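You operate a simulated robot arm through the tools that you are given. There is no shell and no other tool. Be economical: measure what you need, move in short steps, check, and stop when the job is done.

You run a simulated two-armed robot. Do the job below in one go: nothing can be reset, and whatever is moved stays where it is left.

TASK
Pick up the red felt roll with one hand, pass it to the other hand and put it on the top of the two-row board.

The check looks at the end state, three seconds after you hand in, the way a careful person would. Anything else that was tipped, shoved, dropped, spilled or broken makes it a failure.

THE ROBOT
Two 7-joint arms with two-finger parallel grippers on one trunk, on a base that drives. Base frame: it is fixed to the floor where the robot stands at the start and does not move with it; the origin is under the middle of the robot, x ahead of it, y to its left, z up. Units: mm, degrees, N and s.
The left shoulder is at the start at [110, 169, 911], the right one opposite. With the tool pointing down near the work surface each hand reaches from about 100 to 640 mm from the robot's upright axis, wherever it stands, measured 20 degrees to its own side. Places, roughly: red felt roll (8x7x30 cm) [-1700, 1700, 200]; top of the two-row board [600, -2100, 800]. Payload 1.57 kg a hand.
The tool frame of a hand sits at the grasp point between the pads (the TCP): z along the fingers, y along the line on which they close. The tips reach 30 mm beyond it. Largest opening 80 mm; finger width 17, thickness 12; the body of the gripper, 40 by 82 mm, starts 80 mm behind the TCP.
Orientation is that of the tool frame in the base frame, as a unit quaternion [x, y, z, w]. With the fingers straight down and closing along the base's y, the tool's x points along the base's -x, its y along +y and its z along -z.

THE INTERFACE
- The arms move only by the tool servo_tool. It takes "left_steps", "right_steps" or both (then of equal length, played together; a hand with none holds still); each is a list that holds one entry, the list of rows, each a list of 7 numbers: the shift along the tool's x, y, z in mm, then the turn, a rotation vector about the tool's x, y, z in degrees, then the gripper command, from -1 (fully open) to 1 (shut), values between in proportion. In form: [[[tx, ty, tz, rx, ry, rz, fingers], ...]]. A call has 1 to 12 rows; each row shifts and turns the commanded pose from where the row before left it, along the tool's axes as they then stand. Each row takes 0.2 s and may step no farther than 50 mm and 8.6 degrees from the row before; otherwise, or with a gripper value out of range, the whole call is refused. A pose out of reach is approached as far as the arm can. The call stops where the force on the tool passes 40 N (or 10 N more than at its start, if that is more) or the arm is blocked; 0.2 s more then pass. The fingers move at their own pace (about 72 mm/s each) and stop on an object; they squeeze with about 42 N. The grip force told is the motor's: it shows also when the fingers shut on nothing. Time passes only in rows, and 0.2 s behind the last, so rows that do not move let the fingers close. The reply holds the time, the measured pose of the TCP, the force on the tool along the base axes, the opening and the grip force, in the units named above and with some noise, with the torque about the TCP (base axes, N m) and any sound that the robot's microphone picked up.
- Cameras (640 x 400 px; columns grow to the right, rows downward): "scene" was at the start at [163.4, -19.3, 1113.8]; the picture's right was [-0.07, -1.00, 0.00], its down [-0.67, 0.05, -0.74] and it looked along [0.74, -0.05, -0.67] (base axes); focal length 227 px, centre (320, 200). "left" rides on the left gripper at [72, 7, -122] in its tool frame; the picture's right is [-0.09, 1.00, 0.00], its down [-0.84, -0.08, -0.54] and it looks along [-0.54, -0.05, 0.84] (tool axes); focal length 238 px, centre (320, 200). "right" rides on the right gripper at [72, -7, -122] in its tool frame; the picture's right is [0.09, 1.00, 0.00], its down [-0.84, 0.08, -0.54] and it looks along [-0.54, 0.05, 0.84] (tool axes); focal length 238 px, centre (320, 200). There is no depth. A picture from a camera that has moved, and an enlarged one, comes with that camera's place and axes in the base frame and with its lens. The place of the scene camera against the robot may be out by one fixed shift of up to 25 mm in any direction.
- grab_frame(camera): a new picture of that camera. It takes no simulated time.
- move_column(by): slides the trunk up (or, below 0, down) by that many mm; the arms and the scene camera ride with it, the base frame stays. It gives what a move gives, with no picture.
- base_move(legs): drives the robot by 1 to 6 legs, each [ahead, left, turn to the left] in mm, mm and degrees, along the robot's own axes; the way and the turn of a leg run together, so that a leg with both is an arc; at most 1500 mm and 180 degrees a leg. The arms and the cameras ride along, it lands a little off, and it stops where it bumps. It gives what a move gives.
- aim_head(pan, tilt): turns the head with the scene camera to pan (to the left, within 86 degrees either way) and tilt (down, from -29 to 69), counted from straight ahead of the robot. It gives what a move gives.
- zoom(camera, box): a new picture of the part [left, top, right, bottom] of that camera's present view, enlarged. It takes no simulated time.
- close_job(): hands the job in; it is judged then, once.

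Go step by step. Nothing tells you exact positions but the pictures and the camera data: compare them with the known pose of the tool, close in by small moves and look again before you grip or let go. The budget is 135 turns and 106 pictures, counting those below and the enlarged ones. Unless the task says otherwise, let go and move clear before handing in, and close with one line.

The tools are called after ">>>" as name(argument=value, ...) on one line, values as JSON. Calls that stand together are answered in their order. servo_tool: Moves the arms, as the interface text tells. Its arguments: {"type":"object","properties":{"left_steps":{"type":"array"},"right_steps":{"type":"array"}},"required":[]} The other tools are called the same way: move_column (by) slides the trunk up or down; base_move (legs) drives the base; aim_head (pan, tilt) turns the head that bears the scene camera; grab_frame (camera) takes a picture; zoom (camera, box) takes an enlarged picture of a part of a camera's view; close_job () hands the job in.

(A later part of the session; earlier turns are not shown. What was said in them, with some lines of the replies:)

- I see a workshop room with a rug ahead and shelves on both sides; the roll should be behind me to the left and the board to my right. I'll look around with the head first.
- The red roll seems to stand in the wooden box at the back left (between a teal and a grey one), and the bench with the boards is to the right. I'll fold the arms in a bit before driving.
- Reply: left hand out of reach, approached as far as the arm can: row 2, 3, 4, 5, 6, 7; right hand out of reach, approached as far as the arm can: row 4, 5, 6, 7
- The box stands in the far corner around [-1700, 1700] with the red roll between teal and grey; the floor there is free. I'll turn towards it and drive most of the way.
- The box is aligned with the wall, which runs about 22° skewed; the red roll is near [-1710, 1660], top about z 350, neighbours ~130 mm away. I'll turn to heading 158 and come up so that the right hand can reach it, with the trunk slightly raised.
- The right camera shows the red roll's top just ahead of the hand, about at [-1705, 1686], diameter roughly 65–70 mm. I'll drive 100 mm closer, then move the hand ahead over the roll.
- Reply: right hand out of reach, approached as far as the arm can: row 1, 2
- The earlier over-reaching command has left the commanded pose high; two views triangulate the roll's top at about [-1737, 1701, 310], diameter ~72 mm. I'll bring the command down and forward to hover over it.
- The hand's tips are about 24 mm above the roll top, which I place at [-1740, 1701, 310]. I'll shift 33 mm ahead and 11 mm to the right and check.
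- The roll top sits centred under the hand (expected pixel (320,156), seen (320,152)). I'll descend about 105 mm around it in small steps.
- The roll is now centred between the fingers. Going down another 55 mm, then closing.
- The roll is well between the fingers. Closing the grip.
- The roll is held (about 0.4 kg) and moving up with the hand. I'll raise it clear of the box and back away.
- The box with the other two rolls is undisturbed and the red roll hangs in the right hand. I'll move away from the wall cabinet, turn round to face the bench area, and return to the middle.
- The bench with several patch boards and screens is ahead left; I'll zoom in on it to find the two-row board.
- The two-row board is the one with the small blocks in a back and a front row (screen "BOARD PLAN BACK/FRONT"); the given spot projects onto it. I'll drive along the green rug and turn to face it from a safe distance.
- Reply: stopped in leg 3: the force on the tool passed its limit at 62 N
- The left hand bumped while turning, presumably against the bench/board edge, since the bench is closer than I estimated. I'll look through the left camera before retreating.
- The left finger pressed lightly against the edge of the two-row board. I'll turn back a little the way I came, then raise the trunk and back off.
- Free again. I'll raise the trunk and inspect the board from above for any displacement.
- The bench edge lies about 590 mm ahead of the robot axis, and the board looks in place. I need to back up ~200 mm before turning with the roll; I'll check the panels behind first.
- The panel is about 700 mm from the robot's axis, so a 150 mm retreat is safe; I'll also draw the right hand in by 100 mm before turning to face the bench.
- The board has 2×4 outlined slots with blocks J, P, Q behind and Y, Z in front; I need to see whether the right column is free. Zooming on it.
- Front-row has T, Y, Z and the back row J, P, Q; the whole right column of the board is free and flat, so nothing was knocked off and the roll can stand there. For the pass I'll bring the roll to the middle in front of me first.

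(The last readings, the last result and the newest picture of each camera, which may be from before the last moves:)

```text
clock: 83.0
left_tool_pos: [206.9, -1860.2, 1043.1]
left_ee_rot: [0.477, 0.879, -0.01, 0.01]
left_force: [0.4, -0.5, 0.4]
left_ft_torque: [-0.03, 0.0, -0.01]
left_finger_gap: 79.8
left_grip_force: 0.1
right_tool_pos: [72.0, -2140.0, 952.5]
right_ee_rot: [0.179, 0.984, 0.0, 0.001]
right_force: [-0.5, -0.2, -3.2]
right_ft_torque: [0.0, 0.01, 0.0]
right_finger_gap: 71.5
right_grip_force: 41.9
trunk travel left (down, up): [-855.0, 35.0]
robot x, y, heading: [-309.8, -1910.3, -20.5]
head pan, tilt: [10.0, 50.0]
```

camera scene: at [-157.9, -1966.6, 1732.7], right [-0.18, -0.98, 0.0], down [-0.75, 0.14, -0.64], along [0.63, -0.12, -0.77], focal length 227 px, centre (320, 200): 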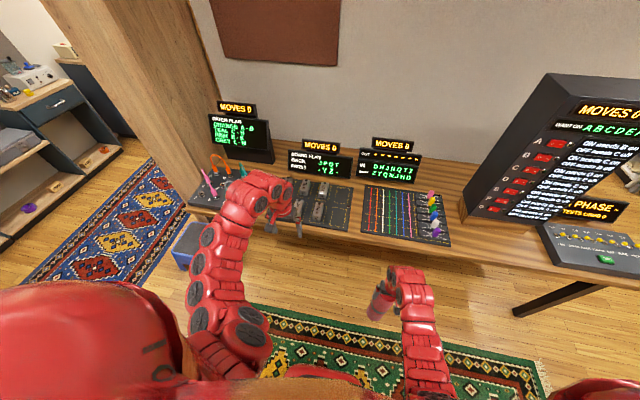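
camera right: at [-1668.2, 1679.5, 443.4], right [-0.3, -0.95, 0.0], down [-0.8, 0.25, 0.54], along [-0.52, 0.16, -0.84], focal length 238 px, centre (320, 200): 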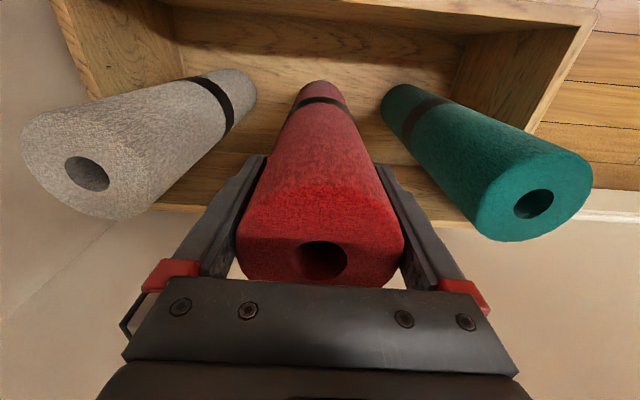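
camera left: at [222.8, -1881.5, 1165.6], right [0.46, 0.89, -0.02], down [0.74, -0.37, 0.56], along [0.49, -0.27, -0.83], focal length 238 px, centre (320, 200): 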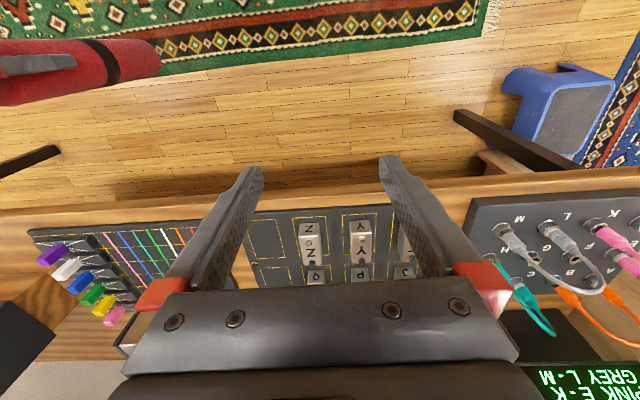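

Right hand holds the roll at the centre; now tilting the left hand forward by 45°.

>>> servo_tool(left_steps=[[[0, 0, 0, 0, -7.5, 0, -1], [0, 0, 0, 0, -7.5, 0, -1], [0, 0, 0, 0, -7.5, 0, -1], [0, 0, 0, 0, -7.5, 0, -1], [0, 0, 0, 0, -7.5, 0, -1], [0, 0, 0, 0, -7.5, 0, -1]]])

>>> grab_frame(camera="left")

>>> grab_frame(camera="scene")

```text
clock: 84.4
left_tool_pos: [207.5, -1860.2, 1042.9]
left_ee_rot: [0.435, 0.809, -0.192, 0.346]
left_force: [0.6, -0.5, -0.7]
left_ft_torque: [0.0, -0.04, 0.02]
left_finger_gap: 80.1
left_grip_force: 0.1
right_tool_pos: [70.4, -2140.8, 951.7]
right_ee_rot: [0.179, 0.984, 0.001, 0.001]
right_force: [0.3, 0.4, -3.8]
right_ft_torque: [0.04, 0.01, -0.03]
right_finger_gap: 71.4
right_grip_force: 41.8
trunk travel left (down, up): [-855.0, 35.0]
robot x, y, heading: [-309.0, -1911.6, -20.6]
head pan, tilt: [10.0, 50.0]
```

```text
75 pictures are left
camera left: at [138.7, -1740.8, 1074.1], right [0.87, 0.49, 0.06], down [0.04, -0.19, 0.98], along [0.49, -0.85, -0.18], focal length 238 px, centre (320, 200)
```

left: 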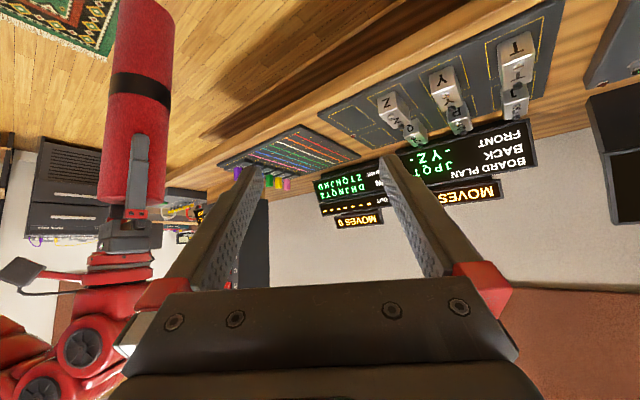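

```text
74 pictures are left
camera scene: at [-158.4, -1966.4, 1732.8], right [-0.18, -0.98, 0.0], down [-0.75, 0.14, -0.64], along [0.63, -0.12, -0.77], focal length 227 px, centre (320, 200)
```

scene: 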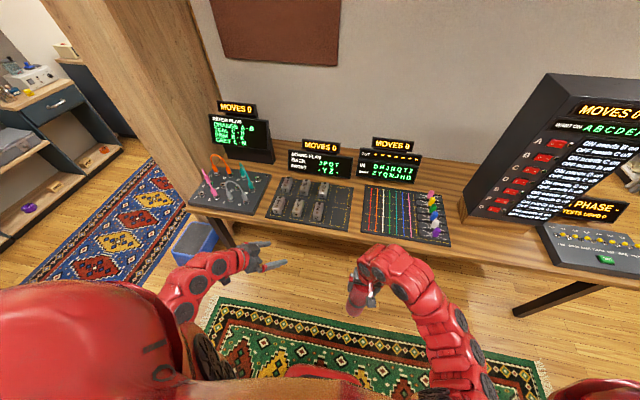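

The board is intact with the right column free. I'll slide the left hand sideways until it faces the roll, then check before advancing.

>>> servo_tool(left_steps=[[[7.6, -44.3, 0, 0, 0, 0, -1], [7.6, -44.3, 0, 0, 0, 0, -1], [7.6, -44.3, 0, 0, 0, 0, -1], [7.6, -44.3, 0, 0, 0, 0, -1], [7.6, -44.3, 0, 0, 0, 0, -1], [7.6, -44.3, 0, 0, 0, 0, -1], [0, 0, 60, 0, 0, 0, -1]]])

>>> grab_frame(camera="left")

```text
refused: row 7 steps farther than a row can; nothing moved
```

```text
73 pictures are left
camera left: at [138.7, -1740.8, 1074.1], right [0.87, 0.49, 0.06], down [0.04, -0.19, 0.98], along [0.49, -0.85, -0.18], focal length 238 px, centre (320, 200)
```

left: 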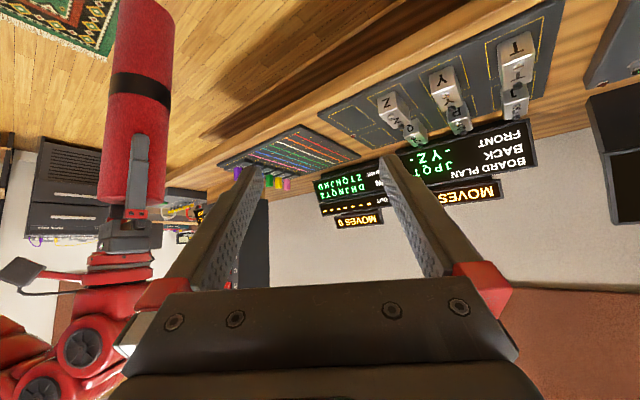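

One row was too long; I'll send the move again with shorter steps.

>>> servo_tool(left_steps=[[[7.6, -44.3, 0, 0, 0, 0, -1], [7.6, -44.3, 0, 0, 0, 0, -1], [7.6, -44.3, 0, 0, 0, 0, -1], [7.6, -44.3, 0, 0, 0, 0, -1], [7.6, -44.3, 0, 0, 0, 0, -1], [7.6, -44.3, 0, 0, 0, 0, -1], [0, 0, 40, 0, 0, 0, -1]]])

>>> grab_frame(camera="left")

```text
clock: 86.0
left_tool_pos: [47.3, -1983.1, 905.2]
left_ee_rot: [0.437, 0.81, -0.19, 0.341]
left_force: [0.7, 0.2, 1.3]
left_ft_torque: [0.03, 0.02, 0.02]
left_finger_gap: 80.1
left_grip_force: 0.0
left hand out of reach, approached as far as the arm can: row 1, 2, 3, 4, 5, 6
right_tool_pos: [72.1, -2138.8, 952.1]
right_ee_rot: [0.179, 0.984, 0.0, 0.002]
right_force: [-0.4, 0.6, -3.8]
right_ft_torque: [0.01, 0.01, 0.0]
right_finger_gap: 71.6
right_grip_force: 42.0
trunk travel left (down, up): [-855.0, 35.0]
robot x, y, heading: [-307.1, -1908.4, -20.8]
head pan, tilt: [10.0, 50.0]
```

```text
72 pictures are left
camera left: at [-21.5, -1863.4, 937.5], right [0.87, 0.49, 0.06], down [0.05, -0.2, 0.98], along [0.49, -0.85, -0.19], focal length 238 px, centre (320, 200)
```

left: 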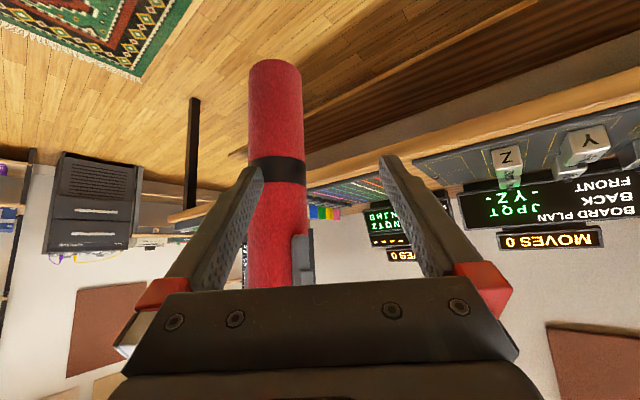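

The roll is ahead, with its dark band around z 845; I'll grip below the band at about z 772. Shifting sideways 63 mm while advancing 80 mm, then checking.

>>> servo_tool(left_steps=[[[0, -21, 26, 0, 0, 0, -1], [0, -21, 26, 0, 0, 0, -1], [-2, -21.5, 28, 0, 0, 0, -1], [0, 0, 0, 0, 0, 0, -1]]])

>>> grab_frame(camera="left")

```text
clock: 87.0
left_tool_pos: [30.7, -2071.9, 856.5]
left_ee_rot: [0.436, 0.808, -0.192, 0.346]
left_force: [0.2, 0.9, -0.1]
left_ft_torque: [0.02, -0.01, 0.01]
left_finger_gap: 80.0
left_grip_force: 0.0
right_tool_pos: [72.4, -2140.6, 951.5]
right_ee_rot: [0.179, 0.984, 0.001, 0.001]
right_force: [0.2, -0.3, -3.6]
right_ft_torque: [-0.01, 0.0, -0.03]
right_finger_gap: 71.4
right_grip_force: 41.4
trunk travel left (down, up): [-855.0, 35.0]
robot x, y, heading: [-310.8, -1909.0, -20.6]
head pan, tilt: [10.0, 50.0]
```

```text
71 pictures are left
camera left: at [-38.7, -1951.8, 886.6], right [0.87, 0.49, 0.06], down [0.04, -0.19, 0.98], along [0.49, -0.85, -0.19], focal length 238 px, centre (320, 200)
```

left: 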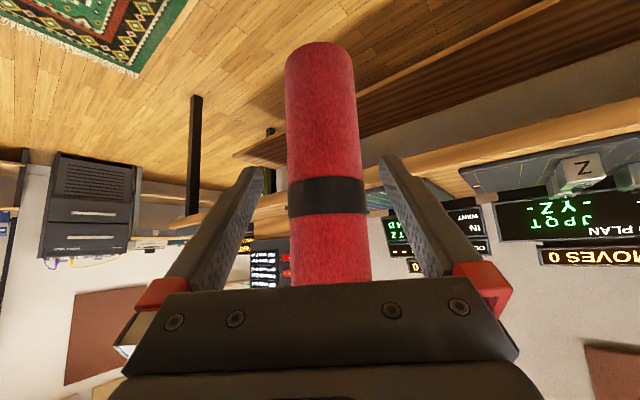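

Well aligned. Advancing the remaining ~116 mm around the roll, below the band.

>>> servo_tool(left_steps=[[[1, -1, 20, 0, 0, 0, -1], [1, -1, 20, 0, 0, 0, -1], [1, 0, 20, 0, 0, 0, -1], [1, 0, 10, 0, 0, 0, -1], [0, 0, 0, 0, 0, 0, -1]]])

>>> grab_frame(camera="left")

```text
clock: 88.2
left_tool_pos: [54.7, -2112.5, 804.9]
left_ee_rot: [0.435, 0.809, -0.192, 0.346]
left_force: [1.1, 0.1, 0.6]
left_ft_torque: [-0.05, 0.04, 0.0]
left_finger_gap: 80.1
left_grip_force: 0.1
right_tool_pos: [73.1, -2140.4, 951.7]
right_ee_rot: [0.178, 0.984, 0.001, 0.001]
right_force: [-0.4, 0.0, -3.5]
right_ft_torque: [0.0, 0.05, 0.02]
right_finger_gap: 71.7
right_grip_force: 42.1
trunk travel left (down, up): [-855.0, 35.0]
robot x, y, heading: [-306.6, -1908.7, -20.2]
head pan, tilt: [10.0, 50.0]
```

```text
70 pictures are left
camera left: at [-14.4, -1993.3, 836.0], right [0.87, 0.49, 0.06], down [0.04, -0.19, 0.98], along [0.49, -0.85, -0.18], focal length 238 px, centre (320, 200)
```

left: 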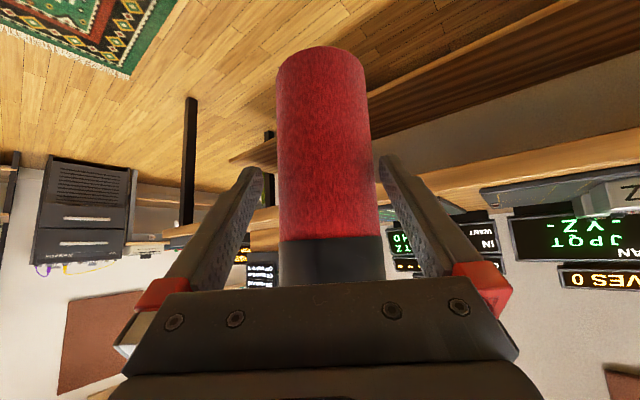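

Last 42 mm forward, keeping clear of the gripper body, then close the left fingers.

>>> servo_tool(left_steps=[[[1, 0, 14, 0, 0, 0, -1], [0, 0, 14, 0, 0, 0, -1], [0, 0, 12, 0, 0, 0, -1], [0, 0, 0, 0, 0, 0, -1]]])

>>> grab_frame(camera="left")

>>> zoom(camera="scene", box=[230, 200, 430, 325])

```text
clock: 89.2
left_tool_pos: [70.4, -2137.0, 777.8]
left_ee_rot: [0.436, 0.808, -0.192, 0.346]
left_force: [1.3, 0.8, 1.2]
left_ft_torque: [0.01, -0.06, 0.03]
left_finger_gap: 80.0
left_grip_force: 0.1
right_tool_pos: [72.3, -2140.1, 951.3]
right_ee_rot: [0.179, 0.984, 0.001, 0.001]
right_force: [-1.2, -0.6, -4.0]
right_ft_torque: [-0.27, 0.37, -0.02]
right_finger_gap: 71.3
right_grip_force: 41.8
trunk travel left (down, up): [-855.0, 35.0]
robot x, y, heading: [-307.6, -1910.2, -20.4]
head pan, tilt: [10.0, 50.0]
```

```text
69 pictures are left
camera left: at [0.6, -2017.4, 808.3], right [0.87, 0.49, 0.06], down [0.04, -0.19, 0.98], along [0.49, -0.85, -0.19], focal length 238 px, centre (320, 200)
```

left: 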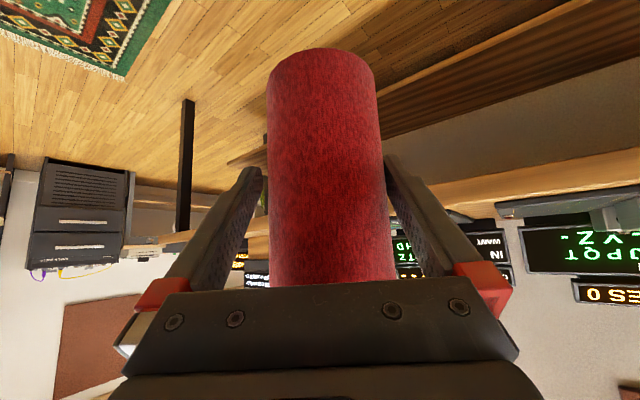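

```text
3.20 times, centred on (330, 262) of scene
camera zoom: at [-158.1, -1966.3, 1732.8], right [-0.18, -0.98, 0.0], down [-0.75, 0.14, -0.64], along [0.63, -0.12, -0.77], focal length 728 px, centre (288, 0)
```

zoom: 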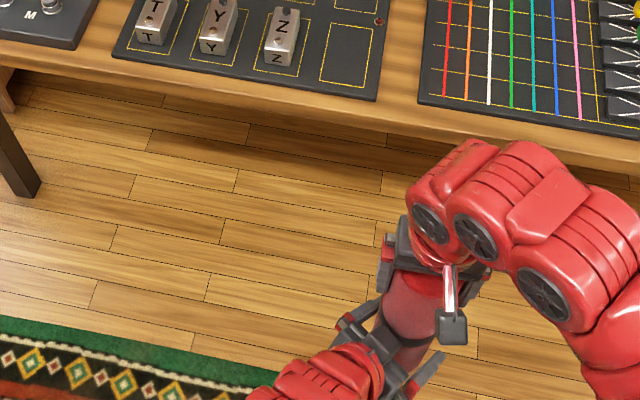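

Slight one-sided contact; I'll nudge 2 mm towards +y and then close the left fingers.

>>> servo_tool(left_steps=[[[0, 2, -3, 0, 0, 0, -1], [0, 0, 0, 0, 0, 0, -1], [0, 0, 0, 0, 0, 0, 1], [0, 0, 0, 0, 0, 0, 1], [0, 0, 0, 0, 0, 0, 1], [0, 0, 0, 0, 0, 0, 1]]])

```text
clock: 90.6
left_tool_pos: [71.3, -2134.1, 779.7]
left_ee_rot: [0.437, 0.808, -0.192, 0.345]
left_force: [8.5, 4.2, -0.1]
left_ft_torque: [0.58, -0.54, 0.37]
left_finger_gap: 70.8
left_grip_force: 42.2
right_tool_pos: [71.1, -2139.3, 950.1]
right_ee_rot: [0.179, 0.984, 0.001, 0.0]
right_force: [-7.9, -3.5, 0.4]
right_ft_torque: [-1.27, 1.95, -0.3]
right_finger_gap: 71.5
right_grip_force: 41.4
trunk travel left (down, up): [-855.0, 35.0]
robot x, y, heading: [-309.4, -1909.5, -20.4]
head pan, tilt: [10.0, 50.0]
```

Both hands hold the roll with a light sideways load. I'll relax it by 2 mm and open the right hand.

>>> servo_tool(left_steps=[[[0, 1.5, 0, 0, 0, 0, 1], [0, 1, 0, 0, 0, 0, 1], [0, 0, 0, 0, 0, 0, 1]]])

>>> servo_tool(right_steps=[[[0, 0, 0, 0, 0, 0, -0.9], [0, 0, 0, 0, 0, 0, -1], [0, 0, 0, 0, 0, 0, -1]]])

>>> grab_frame(camera="right")

```text
clock: 91.4
left_tool_pos: [72.9, -2132.7, 779.9]
left_ee_rot: [0.435, 0.809, -0.192, 0.346]
left_force: [-1.3, 2.6, 7.0]
left_ft_torque: [0.78, -1.16, -0.01]
left_finger_gap: 71.0
left_grip_force: 41.7
right_tool_pos: [71.7, -2139.6, 951.9]
right_ee_rot: [0.178, 0.984, 0.002, 0.003]
right_force: [1.2, -2.2, -9.8]
right_ft_torque: [-1.3, 0.98, -0.02]
right_finger_gap: 71.4
right_grip_force: 41.9
trunk travel left (down, up): [-855.0, 35.0]
robot x, y, heading: [-309.5, -1909.1, -20.5]
head pan, tilt: [10.0, 50.0]
```

```text
clock: 92.2
left_tool_pos: [72.9, -2133.1, 778.4]
left_ee_rot: [0.436, 0.809, -0.192, 0.345]
left_force: [-0.4, -0.4, 0.0]
left_ft_torque: [0.01, 0.0, 0.0]
left_finger_gap: 71.0
left_grip_force: 42.3
right_tool_pos: [72.4, -2140.5, 953.2]
right_ee_rot: [0.178, 0.984, 0.002, 0.002]
right_force: [0.9, 0.0, 0.1]
right_ft_torque: [-0.02, 0.0, 0.0]
right_finger_gap: 80.0
right_grip_force: 0.1
trunk travel left (down, up): [-855.0, 35.0]
robot x, y, heading: [-307.0, -1912.2, -20.6]
head pan, tilt: [10.0, 50.0]
```

```text
67 pictures are left
camera right: at [2.5, -2120.7, 1073.6], right [0.26, 0.96, 0.0], down [0.81, -0.22, 0.54], along [0.53, -0.14, -0.84], focal length 238 px, centre (320, 200)
```

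right: 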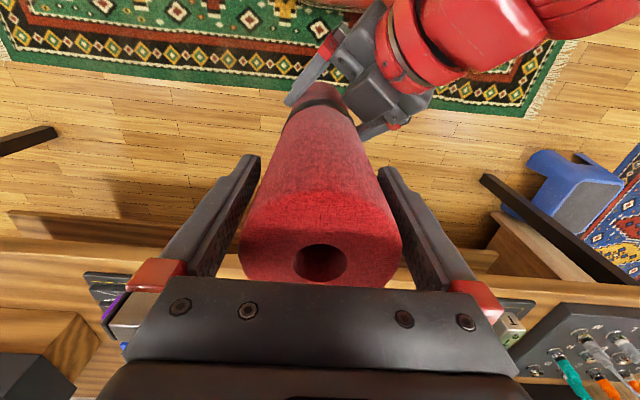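

The left hand now holds the roll alone. I'll raise the right hand straight up off it.

>>> servo_tool(right_steps=[[[0, 0, -15, 0, 0, 0, -1], [0, 0, -20, 0, 0, 0, -1], [0, 0, -20, 0, 0, 0, -1], [0, 0, -20, 0, 0, 0, -1], [0, 0, -20, 0, 0, 0, -1], [0, 0, -20, 0, 0, 0, -1]]])

>>> grab_frame(camera="right")

```text
clock: 93.6
left_tool_pos: [71.3, -2132.6, 779.1]
left_ee_rot: [0.436, 0.809, -0.192, 0.345]
left_force: [-0.9, -0.5, -0.3]
left_ft_torque: [0.05, 0.01, 0.01]
left_finger_gap: 71.1
left_grip_force: 42.1
right_tool_pos: [68.8, -2139.2, 1054.5]
right_ee_rot: [0.177, 0.984, 0.004, 0.004]
right_force: [0.0, -0.5, 0.5]
right_ft_torque: [0.05, -0.03, 0.01]
right_finger_gap: 79.8
right_grip_force: 0.0
right hand out of reach, approached as far as the arm can: row 6
trunk travel left (down, up): [-855.0, 35.0]
robot x, y, heading: [-306.5, -1908.1, -20.8]
head pan, tilt: [10.0, 50.0]
```

```text
66 pictures are left
camera right: at [-1.2, -2120.2, 1176.8], right [0.26, 0.96, 0.01], down [0.81, -0.22, 0.55], along [0.53, -0.14, -0.84], focal length 238 px, centre (320, 200)
```

right: 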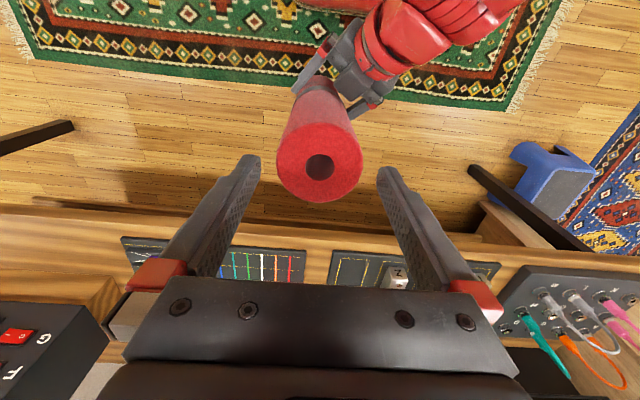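

The roll stays firmly in the left hand. I'll move the right hand aside to the right as an observer, and lift the roll with the left hand.

>>> servo_tool(right_steps=[[[0, -45, 0, 0, 0, 0, -1], [0, -45, 0, 0, 0, 0, -1], [0, -45, 0, 0, 0, 0, -1], [0, -45, 0, 0, 0, 0, -1], [0, 0, 0, 0, 0, 0, -1]]])

>>> move_column(by=30)

```text
clock: 94.8
left_tool_pos: [72.9, -2132.4, 778.2]
left_ee_rot: [0.436, 0.809, -0.192, 0.345]
left_force: [-0.5, -0.1, -0.4]
left_ft_torque: [0.03, 0.03, -0.01]
left_finger_gap: 70.9
left_grip_force: 42.1
right_tool_pos: [6.5, -2309.5, 1053.4]
right_ee_rot: [0.179, 0.984, 0.002, 0.004]
right_force: [-0.4, 0.4, -0.1]
right_ft_torque: [-0.01, 0.01, -0.01]
right_finger_gap: 80.0
right_grip_force: 0.0
trunk travel left (down, up): [-855.0, 35.0]
robot x, y, heading: [-310.4, -1910.0, -20.6]
head pan, tilt: [10.0, 50.0]
```

```text
clock: 95.5
left_tool_pos: [72.9, -2132.9, 808.3]
left_ee_rot: [0.436, 0.809, -0.191, 0.345]
left_force: [-0.4, -0.2, -3.9]
left_ft_torque: [0.02, 0.02, 0.01]
left_finger_gap: 70.9
left_grip_force: 42.1
right_tool_pos: [5.5, -2310.4, 1083.0]
right_ee_rot: [0.179, 0.984, 0.002, 0.004]
right_force: [-0.2, -1.6, 0.3]
right_ft_torque: [0.01, 0.01, -0.02]
right_finger_gap: 79.8
right_grip_force: 0.1
trunk travel left (down, up): [-885.0, 5.0]
robot x, y, heading: [-307.1, -1909.0, -20.6]
head pan, tilt: [10.0, 50.0]
```

Weight shows on the left hand. Now moving the roll 135 ahead, 77 left, 80 up with the left hand.

>>> servo_tool(left_steps=[[[-20.6, 28.2, -2, 0, 0, 0, 1], [-20.6, 28.2, -2, 0, 0, 0, 1], [-20.6, 28.2, -2, 0, 0, 0, 1], [-20.6, 28.2, -2, 0, 0, 0, 1], [-20.6, 28.2, -2, 0, 0, 0, 1], [0, 0, 0, 0, 0, 0, 1]]])

>>> grab_frame(camera="right")

>>> grab_frame(camera="left")

>>> grab_frame(camera="scene")

```text
clock: 96.9
left_tool_pos: [222.7, -2108.4, 889.0]
left_ee_rot: [0.436, 0.809, -0.192, 0.345]
left_force: [0.1, -0.5, -3.5]
left_ft_torque: [0.03, -0.02, 0.01]
left_finger_gap: 70.6
left_grip_force: 42.0
right_tool_pos: [5.6, -2309.8, 1083.4]
right_ee_rot: [0.179, 0.984, 0.001, 0.005]
right_force: [-0.4, 0.3, 0.5]
right_ft_torque: [-0.01, -0.01, 0.02]
right_finger_gap: 80.1
right_grip_force: 0.1
trunk travel left (down, up): [-885.0, 5.0]
robot x, y, heading: [-311.6, -1913.6, -20.5]
head pan, tilt: [10.0, 50.0]
```

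```text
65 pictures are left
camera right: at [-65.1, -2290.4, 1205.3], right [0.26, 0.96, 0.0], down [0.81, -0.22, 0.55], along [0.53, -0.14, -0.84], focal length 238 px, centre (320, 200)
```

right: 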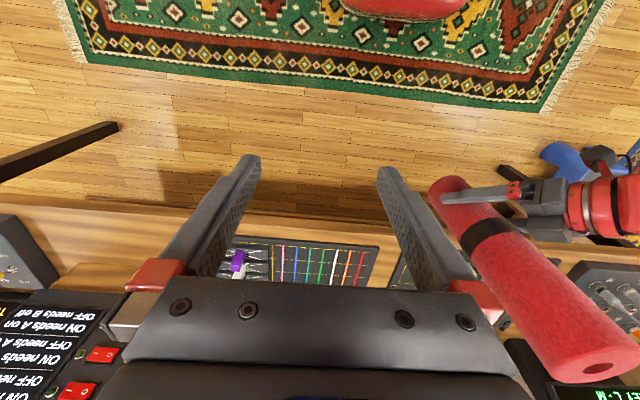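

```text
64 pictures are left
camera left: at [154.7, -1988.2, 919.8], right [0.87, 0.49, 0.06], down [0.04, -0.19, 0.98], along [0.49, -0.85, -0.19], focal length 238 px, centre (320, 200)
```

left: 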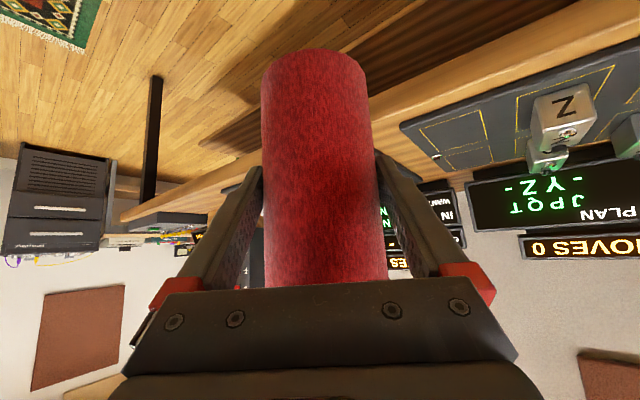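

```text
63 pictures are left
camera scene: at [-158.4, -1966.4, 1762.8], right [-0.18, -0.98, 0.0], down [-0.75, 0.14, -0.64], along [0.63, -0.12, -0.77], focal length 227 px, centre (320, 200)
```

scene: 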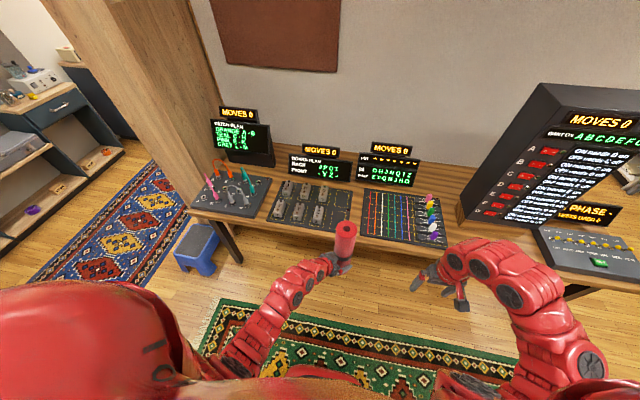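

The roll is held above the rug with the free right column of the board visible ahead. I'll zoom the left camera on that column to locate it precisely.

>>> zoom(camera="left", box=[380, 60, 540, 190])

>>> zoom(camera="scene", box=[260, 150, 388, 270])

```text
3.08 times, centred on (460, 125) of left
camera zoom: at [154.7, -1988.2, 919.8], right [0.87, 0.49, 0.06], down [0.04, -0.19, 0.98], along [0.49, -0.85, -0.19], focal length 733 px, centre (-111, 431)
```

zoom: 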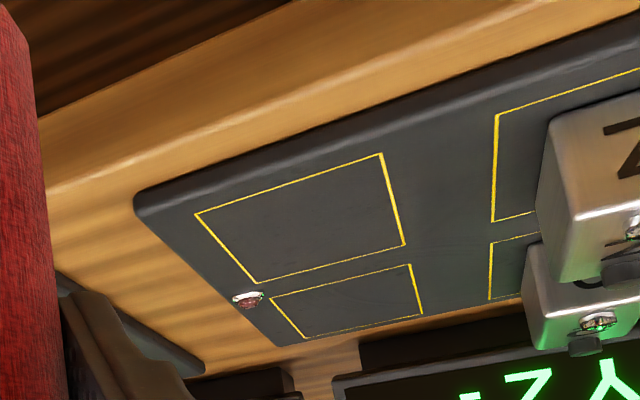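

```text
3.33 times, centred on (324, 210) of scene
camera zoom: at [-158.4, -1966.4, 1762.8], right [-0.18, -0.98, 0.0], down [-0.75, 0.14, -0.64], along [0.63, -0.12, -0.77], focal length 758 px, centre (307, 167)
```

zoom: 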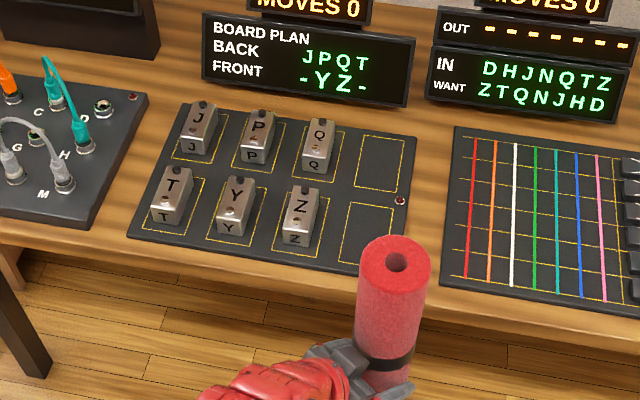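

The slot centre is roughly [515, -2175] with the plate between z 757 and 776. I'll drive part way forward to get parallax for a better fix.

>>> base_move(legs=[[150, 30, 0]])

>>> grab_frame(camera="left")

>>> zoom(camera="scene", box=[240, 150, 368, 270])

>>> grab_frame(camera="right")

```text
clock: 98.3
left_tool_pos: [372.1, -2130.2, 889.1]
left_ee_rot: [0.434, 0.809, -0.191, 0.346]
left_force: [0.1, -0.2, -3.4]
left_ft_torque: [0.04, -0.03, 0.03]
left_finger_gap: 70.9
left_grip_force: 42.0
right_tool_pos: [152.7, -2332.4, 1083.5]
right_ee_rot: [0.178, 0.984, 0.002, 0.005]
right_force: [-0.1, -0.9, -0.4]
right_ft_torque: [-0.01, -0.02, -0.01]
right_finger_gap: 80.1
right_grip_force: 0.1
trunk travel left (down, up): [-885.0, 5.0]
robot x, y, heading: [-157.0, -1935.0, -20.4]
head pan, tilt: [10.0, 50.0]
```

```text
60 pictures are left
camera left: at [302.9, -2011.8, 920.3], right [0.87, 0.49, 0.06], down [0.04, -0.19, 0.98], along [0.49, -0.85, -0.18], focal length 238 px, centre (320, 200)
```

left: 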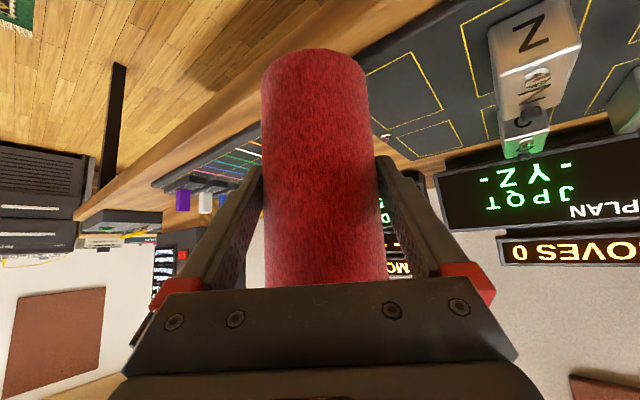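

```text
3.33 times, centred on (304, 210) of scene
camera zoom: at [-11.0, -1990.1, 1763.0], right [-0.18, -0.98, 0.0], down [-0.75, 0.14, -0.64], along [0.63, -0.12, -0.77], focal length 758 px, centre (373, 167)
```

zoom: 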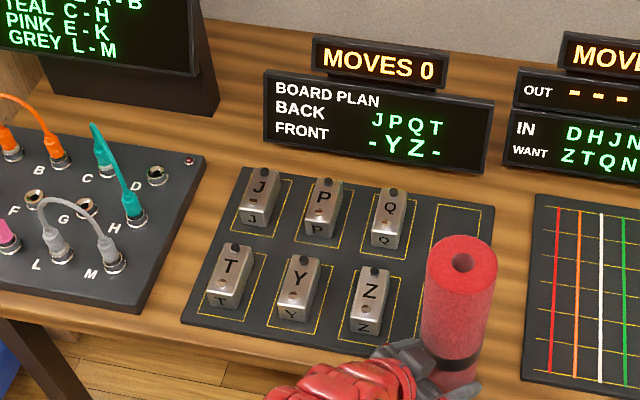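

```text
58 pictures are left
camera right: at [83.3, -2314.1, 1205.8], right [0.26, 0.96, 0.01], down [0.81, -0.22, 0.55], along [0.53, -0.14, -0.84], focal length 238 px, centre (320, 200)
```

right: 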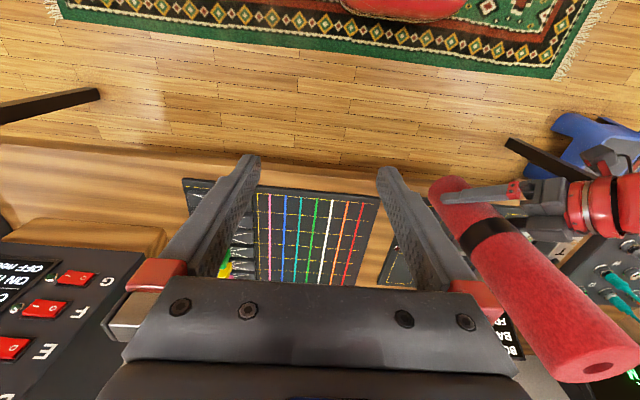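

Triangulation gives the free front-right slot centre at about [498, -2168] with the plate at z 772; the roll axis is at [375, -2137], vertical, its bottom about 39 mm above the plate. Driving 126 ahead and 14 left.

>>> base_move(legs=[[126, 14, 0]])

>>> grab_frame(camera="left")

>>> zoom(camera="scene", box=[240, 150, 368, 270])

>>> grab_frame(camera="right")

```text
clock: 99.6
left_tool_pos: [494.8, -2162.0, 888.3]
left_ee_rot: [0.437, 0.808, -0.193, 0.345]
left_force: [-0.3, -0.6, -3.3]
left_ft_torque: [0.02, 0.01, -0.01]
left_finger_gap: 70.7
left_grip_force: 42.4
right_tool_pos: [276.6, -2364.5, 1084.0]
right_ee_rot: [0.178, 0.984, 0.002, 0.004]
right_force: [-0.4, 0.4, 0.0]
right_ft_torque: [0.0, 0.01, 0.0]
right_finger_gap: 80.0
right_grip_force: 0.1
trunk travel left (down, up): [-885.0, 5.0]
robot x, y, heading: [-36.9, -1965.1, -20.8]
head pan, tilt: [10.0, 50.0]
```

```text
57 pictures are left
camera left: at [425.2, -2043.3, 919.9], right [0.87, 0.49, 0.06], down [0.04, -0.19, 0.98], along [0.49, -0.85, -0.19], focal length 238 px, centre (320, 200)
```

left: 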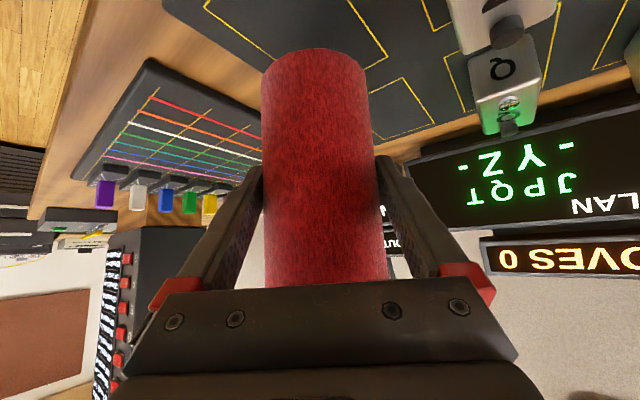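

```text
3.33 times, centred on (304, 210) of scene
camera zoom: at [112.0, -2021.1, 1762.9], right [-0.18, -0.98, 0.0], down [-0.75, 0.14, -0.64], along [0.63, -0.12, -0.77], focal length 758 px, centre (373, 167)
```

zoom: 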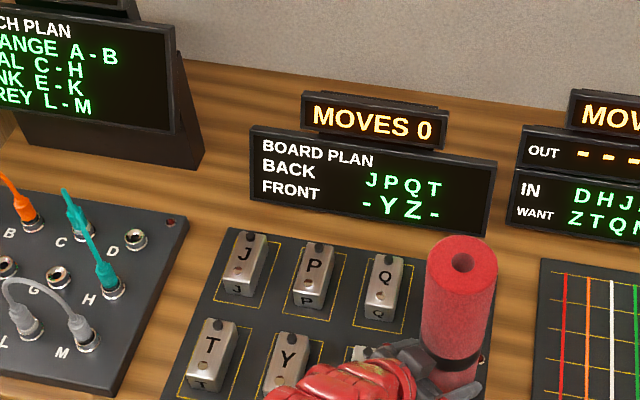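

```text
55 pictures are left
camera right: at [205.3, -2345.2, 1205.5], right [0.26, 0.96, 0.0], down [0.81, -0.22, 0.55], along [0.53, -0.14, -0.84], focal length 238 px, centre (320, 200)
```

right: 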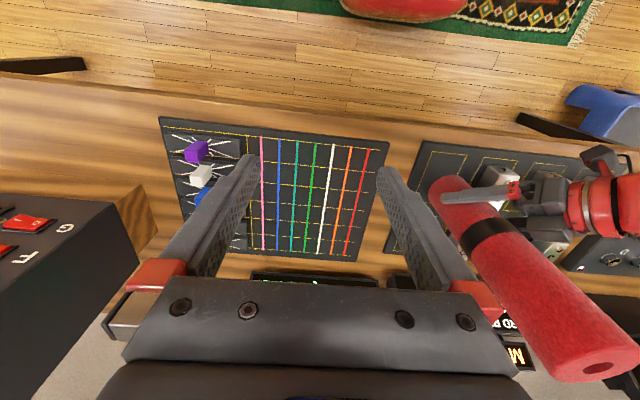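

The roll is now nominally over the slot. A zoom from the right camera to check clearance to block Z and board edges.

>>> zoom(camera="right", box=[380, 110, 580, 260])

```text
2.67 times, centred on (480, 185) of right
camera zoom: at [205.3, -2345.2, 1205.5], right [0.26, 0.96, 0.0], down [0.81, -0.22, 0.55], along [0.53, -0.14, -0.84], focal length 636 px, centre (-107, 240)
```

zoom: 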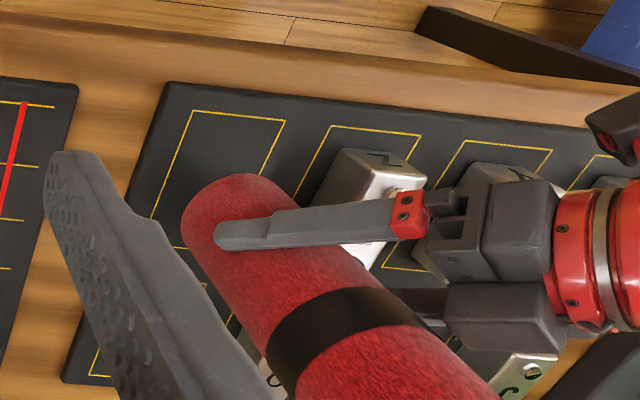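

Everything fits: slot free, block Z clear of fingers. Lowering 30 mm first.

>>> servo_tool(left_steps=[[[5.8, 0.1, 5.5, 0, 0, 0, 1], [5.8, 0.1, 5.5, 0, 0, 0, 1], [5.8, 0.1, 5.5, 0, 0, 0, 1], [4.4, 0.1, 4.1, 0, 0, 0, 1], [0, 0, 0, 0, 0, 0, 1]]])

>>> zoom(camera="right", box=[380, 110, 580, 260])

```text
clock: 100.8
left_tool_pos: [494.5, -2163.3, 857.0]
left_ee_rot: [0.436, 0.809, -0.192, 0.345]
left_force: [0.2, 0.1, -3.8]
left_ft_torque: [0.05, 0.01, 0.04]
left_finger_gap: 70.6
left_grip_force: 42.3
right_tool_pos: [276.7, -2363.6, 1083.1]
right_ee_rot: [0.179, 0.984, 0.002, 0.003]
right_force: [0.6, -0.2, -0.6]
right_ft_torque: [-0.02, -0.02, 0.04]
right_finger_gap: 79.9
right_grip_force: 0.0
trunk travel left (down, up): [-885.0, 5.0]
robot x, y, heading: [-33.6, -1961.5, -20.4]
head pan, tilt: [10.0, 50.0]
```

```text
2.67 times, centred on (480, 185) of right
camera zoom: at [206.5, -2345.6, 1205.1], right [0.26, 0.96, 0.0], down [0.81, -0.22, 0.55], along [0.53, -0.14, -0.84], focal length 636 px, centre (-107, 240)
```

zoom: 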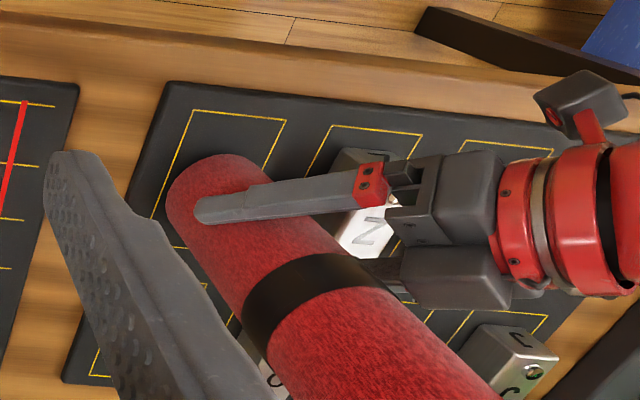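

Close to the plate with no contact yet. Lowering in 1.5 mm steps.

>>> servo_tool(left_steps=[[[1.1, 0, 1.0, 0, 0, 0, 1], [1.1, 0, 1.0, 0, 0, 0, 1], [1.1, 0, 1.0, 0, 0, 0, 1], [1.1, 0, 1.0, 0, 0, 0, 1], [0, 0, 0, 0, 0, 0, 1]]])

```text
clock: 102.0
left_tool_pos: [495.9, -2163.0, 852.0]
left_ee_rot: [0.436, 0.809, -0.192, 0.345]
left_force: [0.0, 0.2, -2.8]
left_ft_torque: [0.02, -0.01, 0.01]
left_finger_gap: 70.6
left_grip_force: 41.8
right_tool_pos: [277.8, -2364.3, 1083.0]
right_ee_rot: [0.178, 0.984, 0.002, 0.004]
right_force: [0.4, 1.2, 0.2]
right_ft_torque: [0.01, 0.01, 0.0]
right_finger_gap: 79.9
right_grip_force: 0.2
trunk travel left (down, up): [-885.0, 5.0]
robot x, y, heading: [-39.4, -1964.4, -20.6]
head pan, tilt: [10.0, 50.0]
```

>>> servo_tool(left_steps=[[[1.1, 0, 1.0, 0, 0, 0, 1], [1.1, 0, 1.0, 0, 0, 0, 1], [0, 0, 0, 0, 0, 0, 1]]])

>>> servo_tool(left_steps=[[[1.1, 0, 1.0, 0, 0, 0, 1], [1.1, 0, 1.0, 0, 0, 0, 1], [0, 0, 0, 0, 0, 0, 1]]])

```text
clock: 102.8
left_tool_pos: [494.5, -2162.4, 849.8]
left_ee_rot: [0.435, 0.809, -0.191, 0.346]
left_force: [1.0, 0.0, -2.1]
left_ft_torque: [0.04, -0.04, 0.04]
left_finger_gap: 70.6
left_grip_force: 41.8
right_tool_pos: [275.6, -2364.8, 1082.6]
right_ee_rot: [0.179, 0.984, 0.001, 0.003]
right_force: [-0.2, -0.3, 0.3]
right_ft_torque: [0.0, 0.01, 0.03]
right_finger_gap: 79.8
right_grip_force: 0.1
trunk travel left (down, up): [-885.0, 5.0]
robot x, y, heading: [-37.7, -1969.0, -20.6]
head pan, tilt: [10.0, 50.0]
```

```text
clock: 103.6
left_tool_pos: [494.5, -2162.8, 848.9]
left_ee_rot: [0.436, 0.808, -0.192, 0.347]
left_force: [1.7, 3.6, 14.8]
left_ft_torque: [0.51, -0.73, 0.1]
left_finger_gap: 70.8
left_grip_force: 42.0
right_tool_pos: [274.9, -2363.0, 1083.9]
right_ee_rot: [0.179, 0.984, 0.001, 0.005]
right_force: [-0.8, 1.0, -0.4]
right_ft_torque: [-0.01, 0.02, -0.01]
right_finger_gap: 80.1
right_grip_force: 0.1
trunk travel left (down, up): [-885.0, 5.0]
robot x, y, heading: [-40.4, -1968.1, -20.7]
head pan, tilt: [10.0, 50.0]
```

Contact with the plate at z 849 (15 N). I'll relieve slightly and look at the roll's uprightness before letting go.

>>> servo_tool(left_steps=[[[-0.8, 0, -0.7, 0, 0, 0, 1], [0, 0, 0, 0, 0, 0, 1]]])

>>> zoom(camera="scene", box=[260, 170, 388, 270])

>>> grab_frame(camera="right")

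>>> grab_frame(camera="left")

```text
clock: 104.2
left_tool_pos: [495.2, -2163.0, 850.3]
left_ee_rot: [0.436, 0.808, -0.192, 0.347]
left_force: [3.6, 1.0, 13.9]
left_ft_torque: [0.21, -1.02, 0.02]
left_finger_gap: 70.6
left_grip_force: 41.7
right_tool_pos: [275.7, -2363.3, 1083.8]
right_ee_rot: [0.179, 0.984, 0.002, 0.005]
right_force: [-0.1, -0.8, 0.4]
right_ft_torque: [-0.04, 0.03, 0.01]
right_finger_gap: 80.1
right_grip_force: 0.0
trunk travel left (down, up): [-885.0, 5.0]
robot x, y, heading: [-37.4, -1965.4, -21.0]
head pan, tilt: [10.0, 50.0]
```

```text
4.00 times, centred on (324, 220) of scene
camera zoom: at [111.7, -2020.5, 1763.0], right [-0.18, -0.98, 0.0], down [-0.75, 0.14, -0.64], along [0.63, -0.12, -0.77], focal length 910 px, centre (304, 120)
```

zoom: 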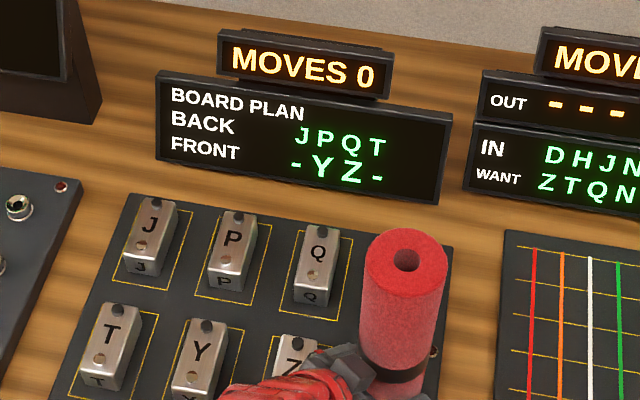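

```text
51 pictures are left
camera right: at [205.1, -2344.9, 1205.8], right [0.26, 0.96, 0.0], down [0.81, -0.22, 0.55], along [0.53, -0.14, -0.84], focal length 238 px, centre (320, 200)
```

right: 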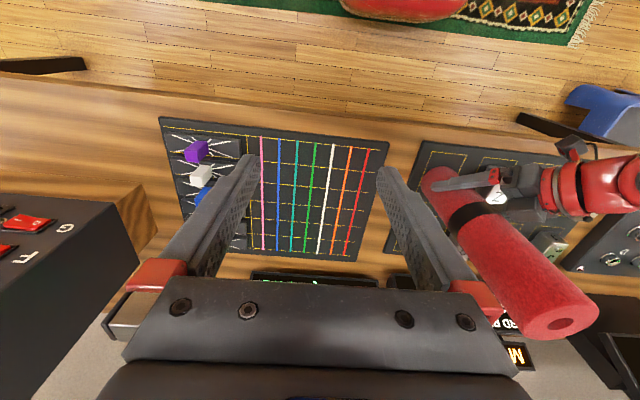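

```text
50 pictures are left
camera left: at [425.5, -2042.9, 879.9], right [0.87, 0.49, 0.06], down [0.04, -0.19, 0.98], along [0.49, -0.85, -0.18], focal length 238 px, centre (320, 200)
```

left: 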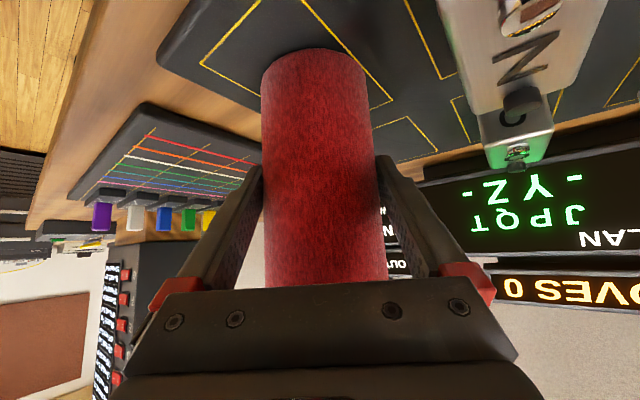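

The roll stands upright on the slot. Relieving the remaining push, then opening the left fingers.

>>> servo_tool(left_steps=[[[-0.7, 0, -0.7, 0, 0, 0, 1], [-0.4, 0, -0.3, 0, 0, 0, 1], [0, 0, 0, 0, 0, 0, 1]]])

```text
clock: 105.0
left_tool_pos: [495.3, -2163.5, 849.2]
left_ee_rot: [0.436, 0.809, -0.192, 0.346]
left_force: [4.7, 0.0, 9.8]
left_ft_torque: [0.13, -0.86, -0.01]
left_finger_gap: 70.9
left_grip_force: 42.7
right_tool_pos: [276.2, -2364.7, 1084.4]
right_ee_rot: [0.179, 0.984, 0.002, 0.005]
right_force: [-0.6, -0.2, 0.6]
right_ft_torque: [-0.02, 0.04, 0.01]
right_finger_gap: 80.2
right_grip_force: 0.2
trunk travel left (down, up): [-885.0, 5.0]
robot x, y, heading: [-35.7, -1966.8, -20.4]
head pan, tilt: [10.0, 50.0]
```

>>> servo_tool(left_steps=[[[-0.7, 0, -0.7, 0, 0, 0, 1], [-0.7, 0, -0.7, 0, 0, 0, 1], [0, 0, 0, 0, 0, 0, 1]]])

```text
clock: 105.8
left_tool_pos: [493.8, -2162.1, 850.0]
left_ee_rot: [0.435, 0.81, -0.191, 0.343]
left_force: [-0.7, -0.6, -3.2]
left_ft_torque: [0.01, 0.05, -0.04]
left_finger_gap: 71.1
left_grip_force: 41.9
right_tool_pos: [276.2, -2364.3, 1083.2]
right_ee_rot: [0.179, 0.984, 0.002, 0.004]
right_force: [0.9, 0.4, 1.4]
right_ft_torque: [-0.01, 0.0, -0.01]
right_finger_gap: 80.0
right_grip_force: 0.1
trunk travel left (down, up): [-885.0, 5.0]
robot x, y, heading: [-38.5, -1964.7, -20.7]
head pan, tilt: [10.0, 50.0]
```

Just off the plate now; I'll lower 0.7 mm and open.

>>> servo_tool(left_steps=[[[0.5, 0, 0.5, 0, 0, 0, 1], [0, 0, 0, 0, 0, 0, 1], [0, 0, 0, 0, 0, 0, -1], [0, 0, 0, 0, 0, 0, -1], [0, 0, 0, 0, 0, 0, -1]]])

>>> grab_frame(camera="left")

```text
clock: 107.0
left_tool_pos: [495.7, -2163.4, 850.7]
left_ee_rot: [0.435, 0.809, -0.192, 0.346]
left_force: [-0.2, -0.5, 0.5]
left_ft_torque: [0.03, 0.01, -0.01]
left_finger_gap: 80.1
left_grip_force: 0.1
right_tool_pos: [277.3, -2365.5, 1082.7]
right_ee_rot: [0.179, 0.984, 0.002, 0.004]
right_force: [-0.1, 0.1, 0.6]
right_ft_torque: [-0.01, 0.01, -0.05]
right_finger_gap: 80.0
right_grip_force: 0.0
trunk travel left (down, up): [-885.0, 5.0]
robot x, y, heading: [-35.7, -1965.1, -20.6]
head pan, tilt: [10.0, 50.0]
```

```text
49 pictures are left
camera left: at [425.9, -2043.2, 881.9], right [0.87, 0.49, 0.06], down [0.04, -0.19, 0.98], along [0.49, -0.85, -0.19], focal length 238 px, centre (320, 200)
```

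left: 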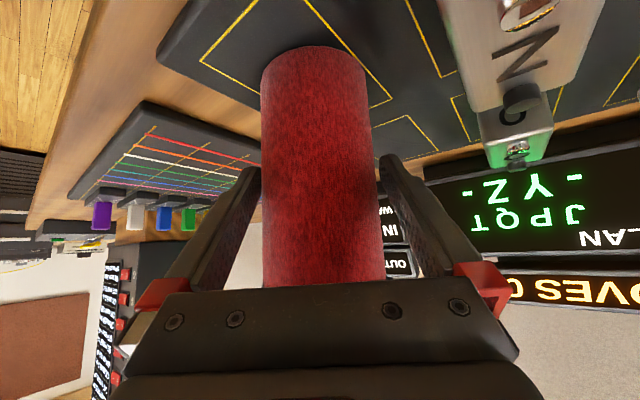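

Released, roll stands, with clearance on both sides. Backing the left hand straight out along its fingers.

>>> servo_tool(left_steps=[[[0, 0, -8, 0, 0, 0, -1], [0, 0, -12, 0, 0, 0, -1], [0, 0, -20, 0, 0, 0, -1], [0, 0, -25, 0, 0, 0, -1], [0, 0, -30, 0, 0, 0, -1], [0, 0, -30, 0, 0, 0, -1]]])

>>> grab_frame(camera="left")

>>> grab_frame(camera="scene")

```text
clock: 108.4
left_tool_pos: [445.1, -2086.2, 936.8]
left_ee_rot: [0.436, 0.809, -0.192, 0.346]
left_force: [0.9, -0.2, 0.7]
left_ft_torque: [0.01, -0.03, 0.01]
left_finger_gap: 79.9
left_grip_force: 0.0
right_tool_pos: [276.7, -2363.1, 1083.7]
right_ee_rot: [0.179, 0.984, 0.002, 0.005]
right_force: [-0.3, 0.7, -0.1]
right_ft_torque: [0.01, -0.02, -0.03]
right_finger_gap: 80.0
right_grip_force: 0.1
trunk travel left (down, up): [-885.0, 5.0]
robot x, y, heading: [-38.2, -1965.3, -20.4]
head pan, tilt: [10.0, 50.0]
```

```text
48 pictures are left
camera left: at [375.3, -1966.8, 967.9], right [0.87, 0.49, 0.06], down [0.04, -0.19, 0.98], along [0.49, -0.85, -0.18], focal length 238 px, centre (320, 200)
```

left: 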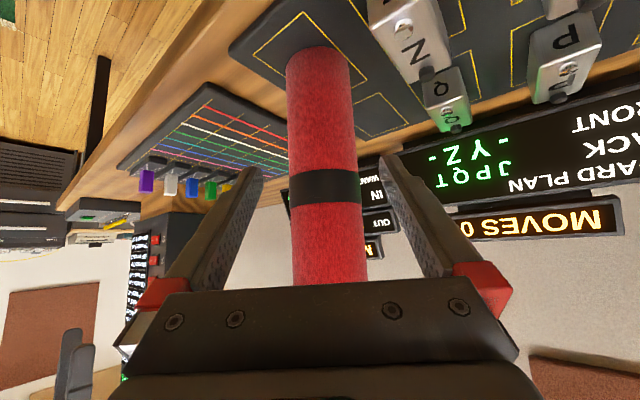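

```text
47 pictures are left
camera scene: at [112.1, -2020.6, 1762.9], right [-0.18, -0.98, 0.0], down [-0.75, 0.14, -0.64], along [0.63, -0.12, -0.77], focal length 227 px, centre (320, 200)
```

scene: 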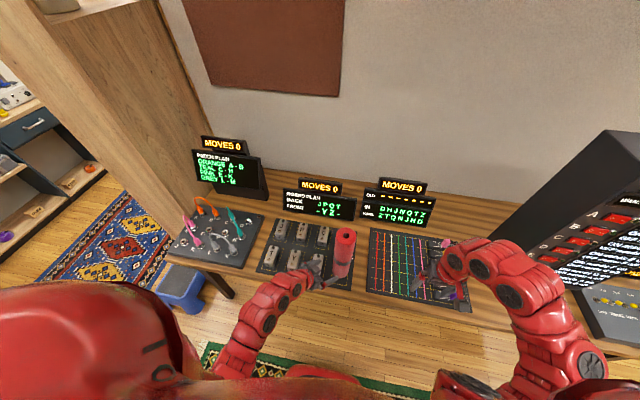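

The roll stands freely on the board. Withdrawing further and backing the robot off.

>>> servo_tool(left_steps=[[[0, 0, -30, 0, 0, 0, -1], [0, 0, -30, 0, 0, 0, -1], [0, 0, -30, 0, 0, 0, -1]]])

>>> base_move(legs=[[-250, 0, 0]])

>>> zoom(camera="scene", box=[200, 100, 456, 260])

```text
clock: 109.2
left_tool_pos: [409.2, -2031.8, 998.1]
left_ee_rot: [0.437, 0.808, -0.193, 0.345]
left_force: [-0.6, 0.2, -0.3]
left_ft_torque: [0.0, -0.02, 0.02]
left_finger_gap: 79.9
left_grip_force: 0.1
right_tool_pos: [276.1, -2365.4, 1083.6]
right_ee_rot: [0.179, 0.984, 0.002, 0.005]
right_force: [0.7, 0.6, -0.2]
right_ft_torque: [0.03, -0.05, 0.02]
right_finger_gap: 80.1
right_grip_force: 0.0
trunk travel left (down, up): [-885.0, 5.0]
robot x, y, heading: [-38.8, -1967.0, -20.8]
head pan, tilt: [10.0, 50.0]
```

```text
clock: 111.0
left_tool_pos: [176.6, -1943.1, 996.5]
left_ee_rot: [0.435, 0.809, -0.192, 0.345]
left_force: [-0.3, -0.5, -0.6]
left_ft_torque: [-0.01, -0.01, 0.02]
left_finger_gap: 80.0
left_grip_force: 0.1
right_tool_pos: [42.8, -2275.6, 1083.3]
right_ee_rot: [0.178, 0.984, 0.002, 0.004]
right_force: [-0.1, -0.6, -0.5]
right_ft_torque: [-0.01, -0.01, -0.01]
right_finger_gap: 79.9
right_grip_force: 0.0
trunk travel left (down, up): [-885.0, 5.0]
robot x, y, heading: [-270.5, -1875.7, -20.3]
head pan, tilt: [10.0, 50.0]
```

```text
2.50 times, centred on (328, 180) of scene
camera zoom: at [-120.1, -1933.9, 1762.6], right [-0.18, -0.98, 0.0], down [-0.75, 0.14, -0.64], along [0.63, -0.12, -0.77], focal length 568 px, centre (300, 250)
```

zoom: 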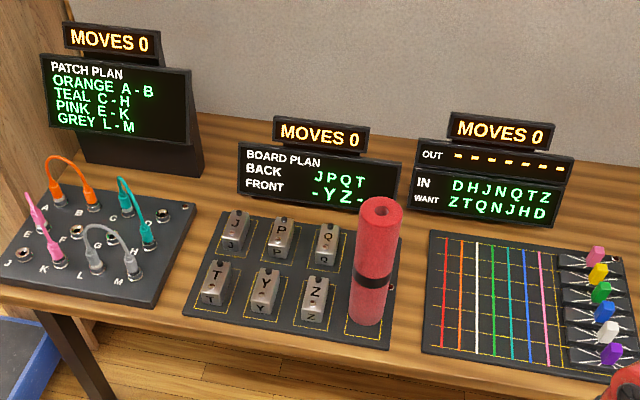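

The red roll stands upright on the free front-right slot of the two-row board. All blocks are in place, the neighbouring boards are untouched, and both hands are clear, so I'm handing in.

>>> close_job()

```text
The job is handed in.
```

The red felt roll was picked up with the right hand, passed to the left, and now stands upright on the empty front-right slot of the two-row board. While I was turning towards the bench, the left hand pressed briefly against that board's edge; later pictures show the board, its blocks and the neighbouring boards in place.
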